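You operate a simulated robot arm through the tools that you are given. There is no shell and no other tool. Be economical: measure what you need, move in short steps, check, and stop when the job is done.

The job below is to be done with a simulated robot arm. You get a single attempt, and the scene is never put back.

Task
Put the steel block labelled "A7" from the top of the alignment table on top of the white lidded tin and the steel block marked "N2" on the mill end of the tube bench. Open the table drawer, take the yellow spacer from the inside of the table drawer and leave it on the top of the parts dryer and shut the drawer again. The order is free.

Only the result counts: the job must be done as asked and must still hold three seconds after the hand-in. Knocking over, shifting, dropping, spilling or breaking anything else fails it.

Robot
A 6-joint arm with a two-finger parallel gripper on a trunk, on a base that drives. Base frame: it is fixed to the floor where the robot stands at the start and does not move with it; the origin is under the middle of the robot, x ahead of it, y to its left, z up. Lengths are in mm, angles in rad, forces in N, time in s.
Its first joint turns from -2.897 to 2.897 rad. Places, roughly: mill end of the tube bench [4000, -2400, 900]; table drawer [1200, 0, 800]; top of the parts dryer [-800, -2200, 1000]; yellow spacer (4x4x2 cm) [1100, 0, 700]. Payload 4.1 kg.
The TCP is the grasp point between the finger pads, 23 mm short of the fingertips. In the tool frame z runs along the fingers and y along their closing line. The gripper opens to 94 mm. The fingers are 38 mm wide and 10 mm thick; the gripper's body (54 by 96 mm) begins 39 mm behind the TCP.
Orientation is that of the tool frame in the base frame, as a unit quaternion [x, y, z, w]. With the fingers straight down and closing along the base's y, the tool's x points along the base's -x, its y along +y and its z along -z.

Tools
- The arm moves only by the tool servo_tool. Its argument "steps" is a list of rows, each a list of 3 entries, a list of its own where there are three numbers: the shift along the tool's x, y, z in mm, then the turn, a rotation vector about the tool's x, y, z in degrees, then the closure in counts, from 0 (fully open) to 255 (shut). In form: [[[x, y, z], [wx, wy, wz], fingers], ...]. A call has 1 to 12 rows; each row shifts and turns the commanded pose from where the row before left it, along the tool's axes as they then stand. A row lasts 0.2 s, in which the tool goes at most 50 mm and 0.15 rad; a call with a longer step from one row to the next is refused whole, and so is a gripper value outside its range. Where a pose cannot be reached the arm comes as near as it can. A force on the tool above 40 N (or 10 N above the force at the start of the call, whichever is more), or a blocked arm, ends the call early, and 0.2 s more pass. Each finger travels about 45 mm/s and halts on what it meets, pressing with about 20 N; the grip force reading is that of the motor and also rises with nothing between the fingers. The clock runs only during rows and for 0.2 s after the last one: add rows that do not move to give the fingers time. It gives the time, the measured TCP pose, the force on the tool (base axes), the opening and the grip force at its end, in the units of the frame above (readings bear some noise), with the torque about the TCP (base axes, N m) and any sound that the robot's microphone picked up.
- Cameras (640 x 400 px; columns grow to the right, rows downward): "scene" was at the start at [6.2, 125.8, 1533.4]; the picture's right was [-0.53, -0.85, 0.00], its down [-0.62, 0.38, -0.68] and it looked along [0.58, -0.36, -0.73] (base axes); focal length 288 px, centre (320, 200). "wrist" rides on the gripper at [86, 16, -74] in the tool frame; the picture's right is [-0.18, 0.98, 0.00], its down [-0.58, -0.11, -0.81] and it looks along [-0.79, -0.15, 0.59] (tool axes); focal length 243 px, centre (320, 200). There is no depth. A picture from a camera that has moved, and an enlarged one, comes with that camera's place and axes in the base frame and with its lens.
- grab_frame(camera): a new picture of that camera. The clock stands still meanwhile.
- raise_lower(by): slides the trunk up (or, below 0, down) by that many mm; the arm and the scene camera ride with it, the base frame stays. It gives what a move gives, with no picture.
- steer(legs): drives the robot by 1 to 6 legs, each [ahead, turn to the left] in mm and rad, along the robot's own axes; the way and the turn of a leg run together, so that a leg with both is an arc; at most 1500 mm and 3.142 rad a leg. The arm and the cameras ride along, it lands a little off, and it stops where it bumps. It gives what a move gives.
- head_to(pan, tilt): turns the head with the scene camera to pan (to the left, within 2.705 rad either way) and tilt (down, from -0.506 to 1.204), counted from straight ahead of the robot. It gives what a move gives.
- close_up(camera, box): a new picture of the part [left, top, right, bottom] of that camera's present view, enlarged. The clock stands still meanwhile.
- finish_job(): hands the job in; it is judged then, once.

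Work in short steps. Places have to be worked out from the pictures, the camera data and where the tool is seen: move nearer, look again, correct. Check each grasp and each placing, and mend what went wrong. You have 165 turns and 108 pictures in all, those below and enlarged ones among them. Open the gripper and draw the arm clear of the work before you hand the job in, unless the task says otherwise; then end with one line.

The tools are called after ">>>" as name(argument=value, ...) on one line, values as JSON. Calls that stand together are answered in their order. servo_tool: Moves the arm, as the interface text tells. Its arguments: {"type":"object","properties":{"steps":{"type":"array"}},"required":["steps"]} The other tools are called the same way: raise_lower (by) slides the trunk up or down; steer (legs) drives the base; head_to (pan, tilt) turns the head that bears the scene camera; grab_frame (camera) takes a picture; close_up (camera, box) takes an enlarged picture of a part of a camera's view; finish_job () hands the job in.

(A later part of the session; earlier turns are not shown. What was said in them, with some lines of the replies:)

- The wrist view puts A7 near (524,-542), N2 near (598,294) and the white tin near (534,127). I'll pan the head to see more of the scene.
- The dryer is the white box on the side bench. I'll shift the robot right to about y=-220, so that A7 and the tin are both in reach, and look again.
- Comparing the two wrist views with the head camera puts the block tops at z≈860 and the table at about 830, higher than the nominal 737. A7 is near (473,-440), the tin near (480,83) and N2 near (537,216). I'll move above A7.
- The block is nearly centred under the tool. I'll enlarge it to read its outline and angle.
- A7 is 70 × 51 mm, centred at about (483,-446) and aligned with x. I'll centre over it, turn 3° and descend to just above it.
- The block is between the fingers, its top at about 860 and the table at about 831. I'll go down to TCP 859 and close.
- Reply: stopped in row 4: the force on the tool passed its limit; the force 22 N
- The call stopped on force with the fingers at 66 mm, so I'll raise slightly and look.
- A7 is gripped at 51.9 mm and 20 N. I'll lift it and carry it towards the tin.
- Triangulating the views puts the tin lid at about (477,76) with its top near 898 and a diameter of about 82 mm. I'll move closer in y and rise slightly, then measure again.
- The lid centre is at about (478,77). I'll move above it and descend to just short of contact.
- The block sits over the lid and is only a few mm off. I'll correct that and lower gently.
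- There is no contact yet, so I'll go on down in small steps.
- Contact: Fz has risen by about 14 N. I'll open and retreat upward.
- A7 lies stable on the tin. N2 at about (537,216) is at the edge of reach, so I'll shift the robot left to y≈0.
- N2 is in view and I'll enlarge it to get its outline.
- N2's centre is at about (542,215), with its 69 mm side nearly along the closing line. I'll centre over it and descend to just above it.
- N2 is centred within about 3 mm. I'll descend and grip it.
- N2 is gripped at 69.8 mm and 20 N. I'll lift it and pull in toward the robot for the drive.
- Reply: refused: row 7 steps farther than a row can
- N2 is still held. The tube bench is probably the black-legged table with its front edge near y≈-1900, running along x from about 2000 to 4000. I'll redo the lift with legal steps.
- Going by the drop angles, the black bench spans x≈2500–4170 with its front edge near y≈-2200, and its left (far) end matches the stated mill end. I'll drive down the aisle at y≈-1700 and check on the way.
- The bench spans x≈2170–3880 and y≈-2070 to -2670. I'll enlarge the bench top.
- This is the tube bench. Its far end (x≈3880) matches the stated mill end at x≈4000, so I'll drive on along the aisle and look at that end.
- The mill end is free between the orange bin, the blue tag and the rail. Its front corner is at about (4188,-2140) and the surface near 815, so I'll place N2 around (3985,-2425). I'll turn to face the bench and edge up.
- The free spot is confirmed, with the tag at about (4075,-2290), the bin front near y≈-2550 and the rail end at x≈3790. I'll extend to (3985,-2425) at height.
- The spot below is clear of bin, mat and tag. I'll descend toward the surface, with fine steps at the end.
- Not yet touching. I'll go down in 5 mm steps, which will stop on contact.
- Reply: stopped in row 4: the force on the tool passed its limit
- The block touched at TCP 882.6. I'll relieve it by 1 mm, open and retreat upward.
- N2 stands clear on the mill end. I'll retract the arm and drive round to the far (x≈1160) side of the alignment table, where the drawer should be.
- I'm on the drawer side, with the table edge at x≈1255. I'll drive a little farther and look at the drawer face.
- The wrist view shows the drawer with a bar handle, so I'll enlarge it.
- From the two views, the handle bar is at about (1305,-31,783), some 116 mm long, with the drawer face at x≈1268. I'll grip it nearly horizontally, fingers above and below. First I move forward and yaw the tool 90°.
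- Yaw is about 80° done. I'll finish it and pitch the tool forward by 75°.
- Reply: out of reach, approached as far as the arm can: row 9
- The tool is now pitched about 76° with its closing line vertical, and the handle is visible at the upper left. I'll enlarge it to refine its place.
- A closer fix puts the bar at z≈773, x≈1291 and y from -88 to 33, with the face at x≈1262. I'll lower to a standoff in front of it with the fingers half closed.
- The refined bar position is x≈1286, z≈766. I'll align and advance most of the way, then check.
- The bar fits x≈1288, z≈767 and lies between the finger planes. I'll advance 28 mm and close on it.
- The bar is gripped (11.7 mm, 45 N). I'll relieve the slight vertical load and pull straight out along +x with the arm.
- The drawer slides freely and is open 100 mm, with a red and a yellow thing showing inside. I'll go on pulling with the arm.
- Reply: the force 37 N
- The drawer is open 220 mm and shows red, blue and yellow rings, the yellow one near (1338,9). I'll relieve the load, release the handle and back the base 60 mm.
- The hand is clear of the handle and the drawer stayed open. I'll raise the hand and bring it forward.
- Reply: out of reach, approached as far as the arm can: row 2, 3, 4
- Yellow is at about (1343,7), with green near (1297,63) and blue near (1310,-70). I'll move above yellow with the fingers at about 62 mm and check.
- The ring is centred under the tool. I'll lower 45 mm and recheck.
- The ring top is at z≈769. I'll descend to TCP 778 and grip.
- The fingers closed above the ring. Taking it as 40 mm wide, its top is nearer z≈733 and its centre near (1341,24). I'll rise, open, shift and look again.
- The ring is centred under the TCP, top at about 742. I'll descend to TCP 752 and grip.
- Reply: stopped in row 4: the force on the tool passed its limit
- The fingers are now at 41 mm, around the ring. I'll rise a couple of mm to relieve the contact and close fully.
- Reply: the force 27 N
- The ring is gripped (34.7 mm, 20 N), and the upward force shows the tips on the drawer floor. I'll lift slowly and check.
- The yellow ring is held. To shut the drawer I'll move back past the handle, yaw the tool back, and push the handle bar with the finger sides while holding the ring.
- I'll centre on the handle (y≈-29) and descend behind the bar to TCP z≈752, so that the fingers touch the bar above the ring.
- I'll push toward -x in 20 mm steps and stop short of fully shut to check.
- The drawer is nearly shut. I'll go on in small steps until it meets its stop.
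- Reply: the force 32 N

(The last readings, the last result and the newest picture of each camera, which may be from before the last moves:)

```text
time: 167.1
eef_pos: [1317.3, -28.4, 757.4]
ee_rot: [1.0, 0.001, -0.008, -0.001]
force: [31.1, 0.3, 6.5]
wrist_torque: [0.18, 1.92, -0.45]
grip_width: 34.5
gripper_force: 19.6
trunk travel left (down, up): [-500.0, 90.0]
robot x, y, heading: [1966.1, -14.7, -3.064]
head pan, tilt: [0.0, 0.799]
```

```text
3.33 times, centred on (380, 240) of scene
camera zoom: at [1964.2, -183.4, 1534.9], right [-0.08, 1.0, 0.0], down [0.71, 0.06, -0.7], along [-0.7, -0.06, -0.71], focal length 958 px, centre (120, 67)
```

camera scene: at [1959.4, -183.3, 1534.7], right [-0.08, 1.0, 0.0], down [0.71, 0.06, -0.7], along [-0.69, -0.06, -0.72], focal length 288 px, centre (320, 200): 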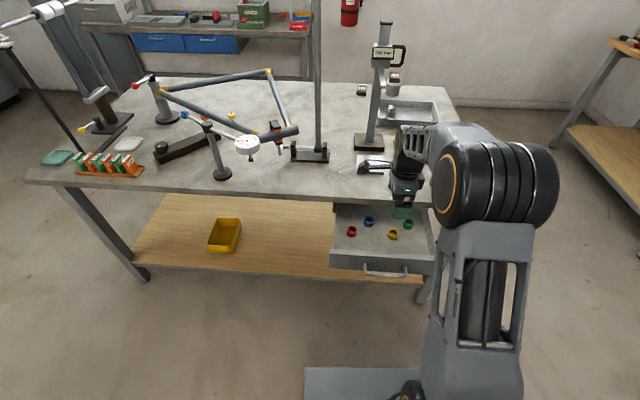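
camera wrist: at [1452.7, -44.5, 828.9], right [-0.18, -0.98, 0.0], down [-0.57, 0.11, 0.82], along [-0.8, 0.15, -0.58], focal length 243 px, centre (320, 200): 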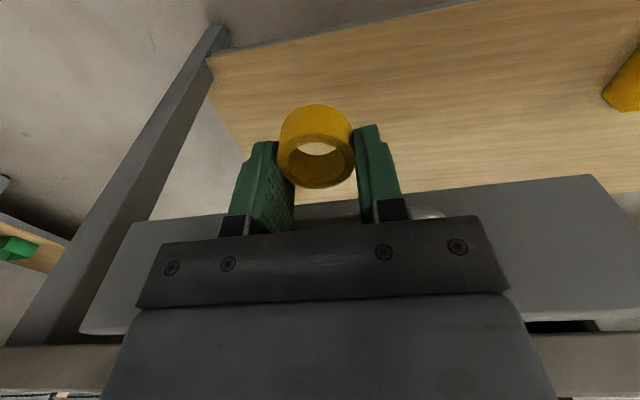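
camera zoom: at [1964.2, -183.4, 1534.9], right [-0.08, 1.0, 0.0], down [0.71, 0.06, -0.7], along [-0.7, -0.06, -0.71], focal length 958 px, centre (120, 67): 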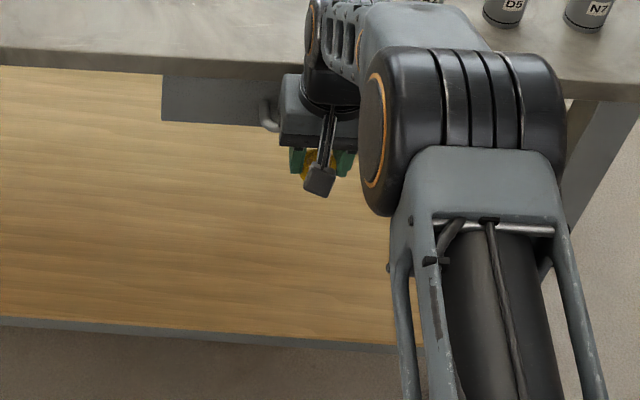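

The drawer is at its stop (31 N). I'll back off, raise and look at it.

>>> servo_tool(steps=[[[25, 0, 0], [0, 0, 0], 255], [[40, 0, 0], [0, 0, 0], 255], [[40, 0, 0], [0, 0, 0], 255], [[0, 0, -45], [0, 0, 0], 255], [[0, 0, -45], [0, 0, 0], 255], [[0, 0, -45], [0, 0, 0], 255], [[0, 0, -45], [0, 0, 0], 255], [[0, 0, -45], [0, 0, 0], 255], [[0, 0, -45], [0, 0, 0], 255], [[40, 0, -25], [0, 0, 0], 255], [[40, 0, -25], [0, 0, 0], 255]])

>>> grab_frame(camera="wrist")

>>> close_up(camera="scene", box=[300, 160, 460, 280])

```text
time: 169.5
eef_pos: [1506.1, -30.2, 1075.9]
ee_rot: [1.0, 0.003, -0.01, 0.0]
force: [-0.2, 0.4, -0.1]
wrist_torque: [-0.03, 0.0, 0.04]
grip_width: 34.5
gripper_force: 20.0
trunk travel left (down, up): [-500.0, 90.0]
robot x, y, heading: [1964.6, -17.8, -3.063]
head pan, tilt: [0.0, 0.799]
```

```text
39 pictures are left
camera wrist: at [1594.0, -46.7, 1150.4], right [-0.18, -0.98, 0.0], down [-0.56, 0.11, 0.82], along [-0.81, 0.15, -0.58], focal length 243 px, centre (320, 200)
```

wrist: 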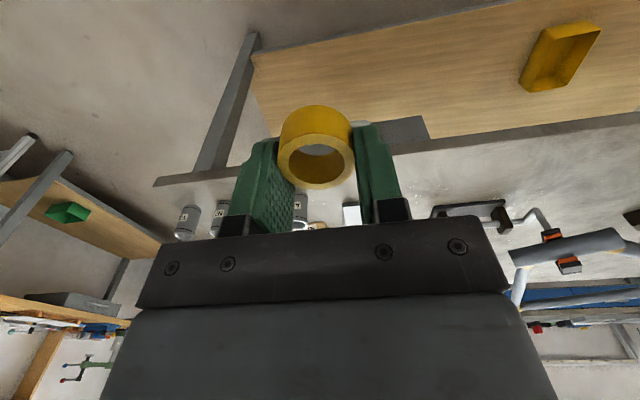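

```text
3.33 times, centred on (380, 220) of scene
camera zoom: at [1960.5, -183.3, 1534.7], right [-0.08, 1.0, 0.0], down [0.71, 0.06, -0.7], along [-0.7, -0.06, -0.72], focal length 958 px, centre (120, 133)
```

zoom: 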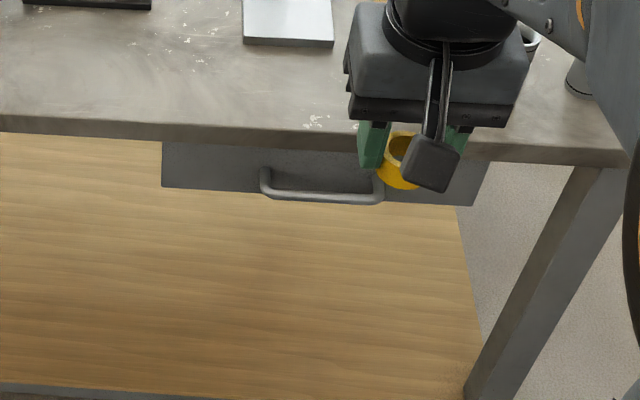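

The drawer is shut flush and the ring still held. I'll drive round the table end toward the parts dryer and look when near.

>>> steer(legs=[[0, 1.222], [916, 0], [0, 0.27], [1000, 0], [0, -1.571], [1450, 0]])

>>> head_to(pan=0.3, tilt=0.4)

>>> grab_frame(camera="scene")

```text
time: 193.2
eef_pos: [-167.5, -1607.2, 1076.0]
ee_rot: [0.992, -0.127, -0.01, -0.001]
force: [0.6, 0.3, -1.3]
wrist_torque: [0.01, -0.01, 0.0]
grip_width: 34.4
gripper_force: 19.6
trunk travel left (down, up): [-500.0, 90.0]
robot x, y, heading: [285.9, -1713.5, 2.968]
head pan, tilt: [0.0, 0.799]
```

```text
time: 194.0
eef_pos: [-166.5, -1607.3, 1075.7]
ee_rot: [0.992, -0.125, -0.009, -0.002]
force: [0.3, -0.1, -1.3]
wrist_torque: [-0.02, 0.0, 0.0]
grip_width: 34.6
gripper_force: 20.4
trunk travel left (down, up): [-500.0, 90.0]
robot x, y, heading: [282.8, -1709.6, 2.969]
head pan, tilt: [0.3, 0.4]
```

```text
37 pictures are left
camera scene: at [221.3, -1895.8, 1569.8], right [-0.13, 0.99, 0.0], down [0.39, 0.05, -0.92], along [-0.91, -0.12, -0.39], focal length 288 px, centre (320, 200)
```

scene: 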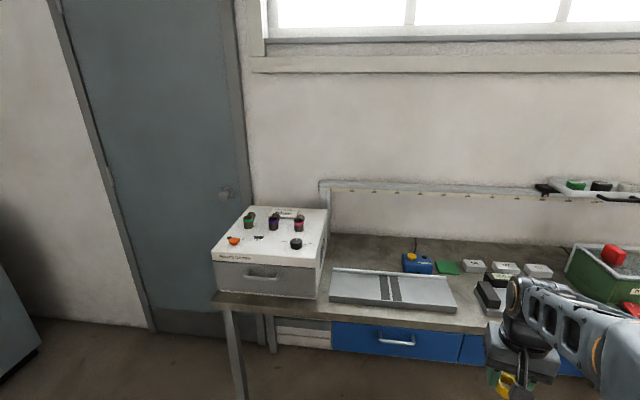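

The dryer is the white box with small things on its top. I'll zoom in to find free space.

>>> close_up(camera="scene", box=[195, 190, 355, 310])

```text
3.33 times, centred on (275, 250) of scene
camera zoom: at [221.3, -1895.8, 1569.8], right [-0.13, 0.99, 0.0], down [0.39, 0.05, -0.92], along [-0.91, -0.12, -0.39], focal length 958 px, centre (470, 33)
```

zoom: 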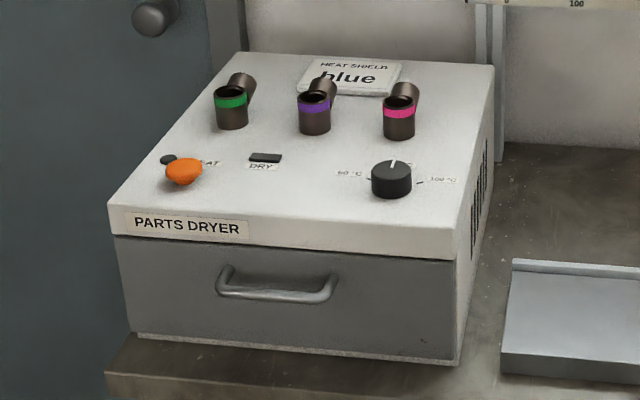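

There is free space at front centre between the button and the knob, at about (-640,-2212) on the top (z≈998). I'll drive to about (-130,-2200) facing the dryer.

>>> steer(legs=[[0, 1.042], [640, 0], [0, -0.868]])

>>> head_to(pan=0.1, tilt=0.7)

>>> grab_frame(camera="scene")

>>> grab_frame(camera="wrist")

```text
time: 202.5
eef_pos: [-586.2, -2179.3, 1076.7]
ee_rot: [0.999, -0.034, -0.01, -0.001]
force: [-0.8, 0.4, 0.1]
wrist_torque: [0.01, -0.01, -0.05]
grip_width: 34.7
gripper_force: 19.8
trunk travel left (down, up): [-500.0, 90.0]
robot x, y, heading: [-121.4, -2199.5, -3.128]
head pan, tilt: [0.3, 0.4]
```

```text
time: 203.3
eef_pos: [-587.0, -2177.8, 1075.6]
ee_rot: [0.999, -0.033, -0.01, 0.0]
force: [-0.2, -0.1, -0.4]
wrist_torque: [0.04, 0.01, 0.01]
grip_width: 34.6
gripper_force: 19.6
trunk travel left (down, up): [-500.0, 90.0]
robot x, y, heading: [-123.2, -2196.4, -3.127]
head pan, tilt: [0.099, 0.7]
```

```text
35 pictures are left
camera scene: at [-147.9, -2370.5, 1543.0], right [-0.11, 0.99, 0.0], down [0.64, 0.07, -0.77], along [-0.76, -0.09, -0.64], focal length 288 px, centre (320, 200)
```

scene: 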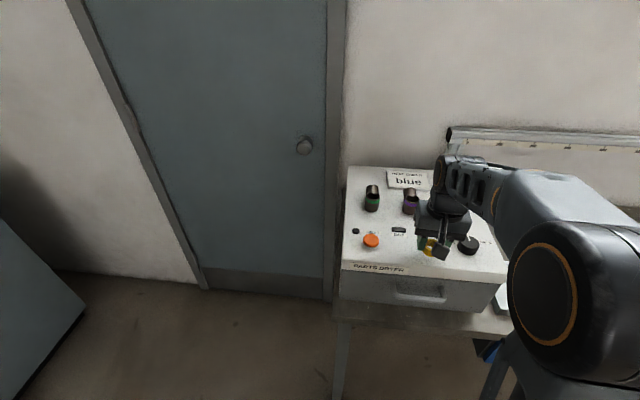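

```text
34 pictures are left
camera wrist: at [-500.6, -2200.3, 1149.9], right [-0.25, -0.97, 0.0], down [-0.56, 0.15, 0.82], along [-0.79, 0.2, -0.58], focal length 243 px, centre (320, 200)
```

wrist: 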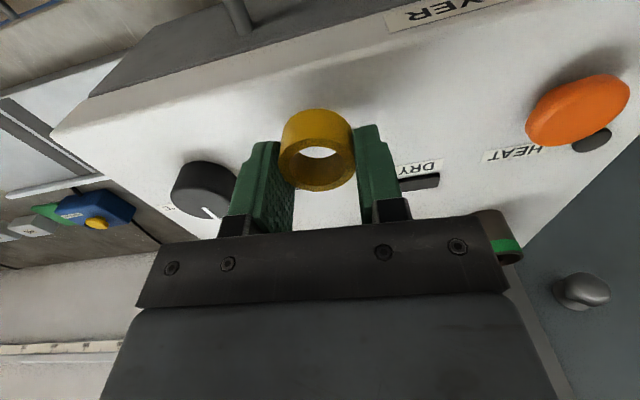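

The knob is at about (-660,-2055), the button at (-632,-2341) and the DRY switch at (-702,-2248). I'll target (-635,-2185) and lower close to the surface.

>>> servo_tool(steps=[[[-24, 5, 0], [0, 0, 0], 255], [[-23, 5, 0], [0, 0, 0], 255], [[0, 0, 20], [0, 0, 0], 255], [[0, 0, 16], [0, 0, 0], 255]])

>>> grab_frame(camera="wrist")

>>> close_up(camera="scene", box=[330, 160, 510, 300])

```text
time: 204.3
eef_pos: [-635.8, -2185.0, 1053.5]
ee_rot: [0.999, -0.033, -0.021, -0.001]
force: [1.8, -0.3, 18.4]
wrist_torque: [0.12, -0.39, -0.03]
grip_width: 34.6
gripper_force: 20.1
trunk travel left (down, up): [-500.0, 90.0]
robot x, y, heading: [-123.5, -2194.8, -3.126]
head pan, tilt: [0.099, 0.7]
stopped in row 4: the force on the tool passed its limit (the readings are from after the stop); the commanded pose is now the measured one
```

```text
33 pictures are left
camera wrist: at [-547.8, -2206.5, 1125.6], right [-0.25, -0.97, 0.01], down [-0.54, 0.15, 0.83], along [-0.81, 0.2, -0.56], focal length 243 px, centre (320, 200)
```

wrist: 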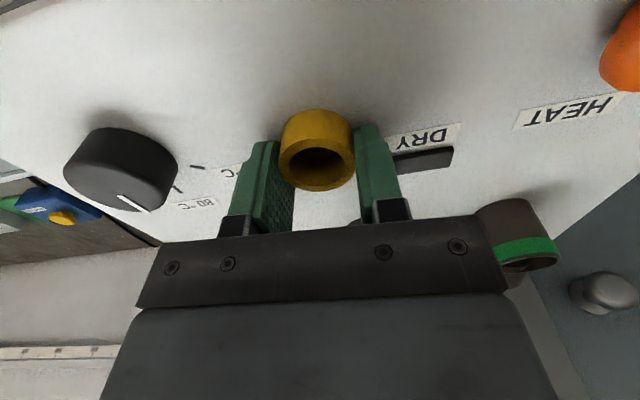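

```text
2.86 times, centred on (420, 230) of scene
camera zoom: at [-146.3, -2370.6, 1543.3], right [-0.11, 0.99, 0.0], down [0.64, 0.07, -0.77], along [-0.76, -0.09, -0.64], focal length 821 px, centre (34, 114)
```

zoom: 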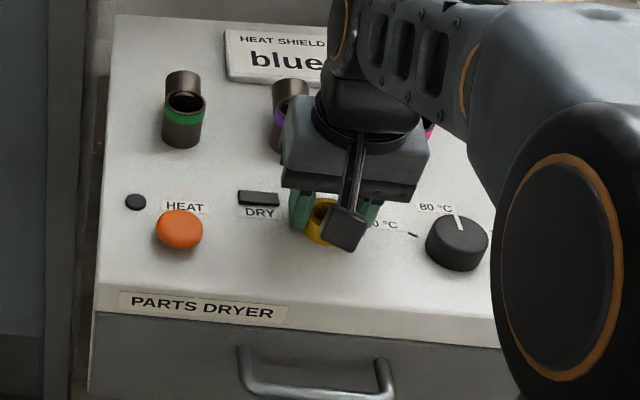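

The ring touched the top at TCP 1053, so the top is at about 1030. The DRY switch is close to one finger, so I'll lift slightly, shift 20 mm forward and 8 mm toward +y, and set down again.

>>> servo_tool(steps=[[[0, 0, -8], [0, 0, 0], 255], [[10, -4, 0], [0, 0, 0], 255], [[10, -4, 0], [0, 0, 0], 255], [[0, 0, 3], [0, 0, 0], 255], [[0, 0, 2], [0, 0, 0], 255], [[0, 0, 1], [0, 0, 0], 255]])

```text
time: 205.7
eef_pos: [-616.4, -2177.1, 1052.5]
ee_rot: [0.999, -0.033, -0.02, -0.001]
force: [-2.5, -1.1, 18.4]
wrist_torque: [0.1, -0.29, -0.04]
grip_width: 34.8
gripper_force: 20.2
trunk travel left (down, up): [-500.0, 90.0]
robot x, y, heading: [-126.3, -2198.9, -3.125]
head pan, tilt: [0.099, 0.7]
```

It's in contact at 18 N. I'll ease up 1 mm, open to about 55 mm, and rise.

>>> servo_tool(steps=[[[0, 0, -1], [0, 0, 0], 255], [[0, 0, 0], [0, 0, 0], 150], [[0, 0, 0], [0, 0, 0], 110], [[0, 0, 0], [0, 0, 0], 110], [[0, 0, -10], [0, 0, 0], 110], [[0, 0, -30], [0, 0, 0], 110], [[0, 0, -40], [0, 0, 0], 110], [[0, 0, -40], [0, 0, 0], 0]])

>>> grab_frame(camera="wrist")

>>> close_up(camera="scene", box=[330, 160, 510, 300])

```text
time: 207.5
eef_pos: [-612.2, -2180.1, 1175.7]
ee_rot: [0.999, -0.034, -0.018, -0.001]
force: [0.1, -0.1, 0.4]
wrist_torque: [-0.03, 0.06, 0.0]
grip_width: 88.5
gripper_force: 0.1
trunk travel left (down, up): [-500.0, 90.0]
robot x, y, heading: [-123.3, -2198.8, -3.129]
head pan, tilt: [0.099, 0.7]
```

```text
31 pictures are left
camera wrist: at [-524.1, -2201.9, 1247.8], right [-0.25, -0.97, 0.01], down [-0.54, 0.15, 0.83], along [-0.8, 0.2, -0.56], focal length 243 px, centre (320, 200)
```

wrist: 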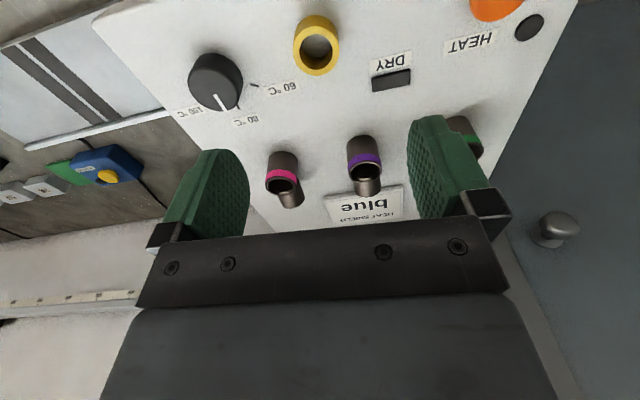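

```text
2.86 times, centred on (420, 230) of scene
camera zoom: at [-147.8, -2370.6, 1542.9], right [-0.11, 0.99, 0.0], down [0.64, 0.07, -0.76], along [-0.76, -0.09, -0.64], focal length 821 px, centre (34, 114)
```

zoom: 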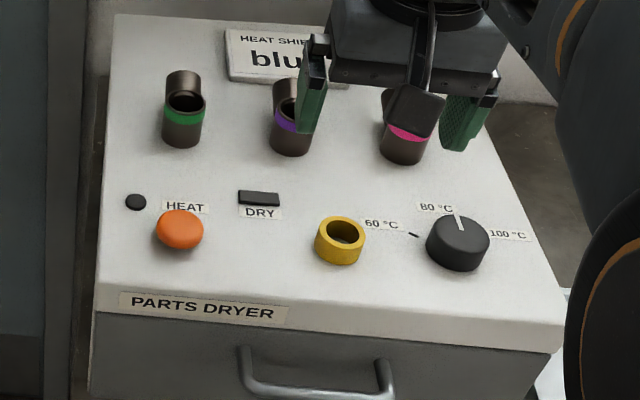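

The ring stands on the dryer top, clear of the controls. I'll draw the arm back clear.

>>> servo_tool(steps=[[[35, 0, -20], [0, 0, 0], 0], [[40, 0, 0], [0, 0, 0], 0], [[40, 0, 0], [0, 0, 0], 0], [[30, 0, 0], [0, 0, 0], 0]])

>>> head_to(pan=-2.2, tilt=0.3)

>>> grab_frame(camera="scene")

```text
time: 208.5
eef_pos: [-463.0, -2186.7, 1186.4]
ee_rot: [0.999, -0.034, -0.019, -0.001]
force: [-0.1, -0.6, -0.6]
wrist_torque: [-0.01, -0.02, -0.03]
grip_width: 94.0
gripper_force: 0.1
trunk travel left (down, up): [-500.0, 90.0]
robot x, y, heading: [-122.7, -2196.0, -3.125]
head pan, tilt: [0.099, 0.7]
```

```text
time: 210.6
eef_pos: [-464.4, -2187.1, 1186.6]
ee_rot: [0.999, -0.033, -0.018, -0.001]
force: [0.0, 1.1, -0.2]
wrist_torque: [-0.01, -0.03, 0.01]
grip_width: 93.9
gripper_force: 0.1
trunk travel left (down, up): [-500.0, 90.0]
robot x, y, heading: [-124.2, -2200.6, -3.129]
head pan, tilt: [-2.201, 0.3]
```

```text
29 pictures are left
camera scene: at [-9.5, -2284.7, 1579.1], right [0.82, -0.58, 0.0], down [-0.17, -0.24, -0.96], along [0.55, 0.78, -0.3], focal length 288 px, centre (320, 200)
```

scene: 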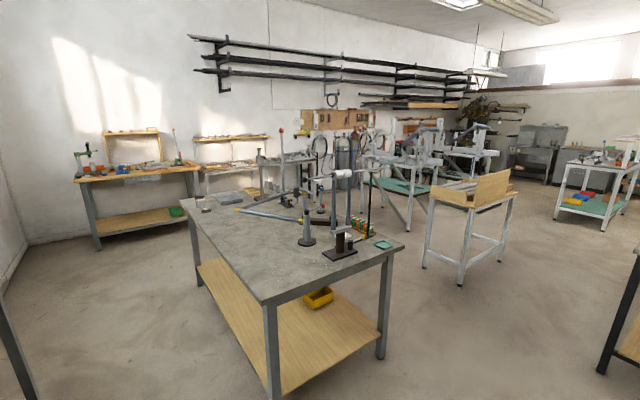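

The table is undisturbed, and what looks like a milling machine stands at the far +x side, which fits the bench end I chose for N2. Handing in.

>>> finish_job()

```text
The job is handed in.
```

A7 is on the white tin, N2 on the mill end of the tube bench, the yellow spacer on top of the parts dryer, and the drawer is shut. I took the far (+x) end of the bench as the mill end from the stated coordinates.
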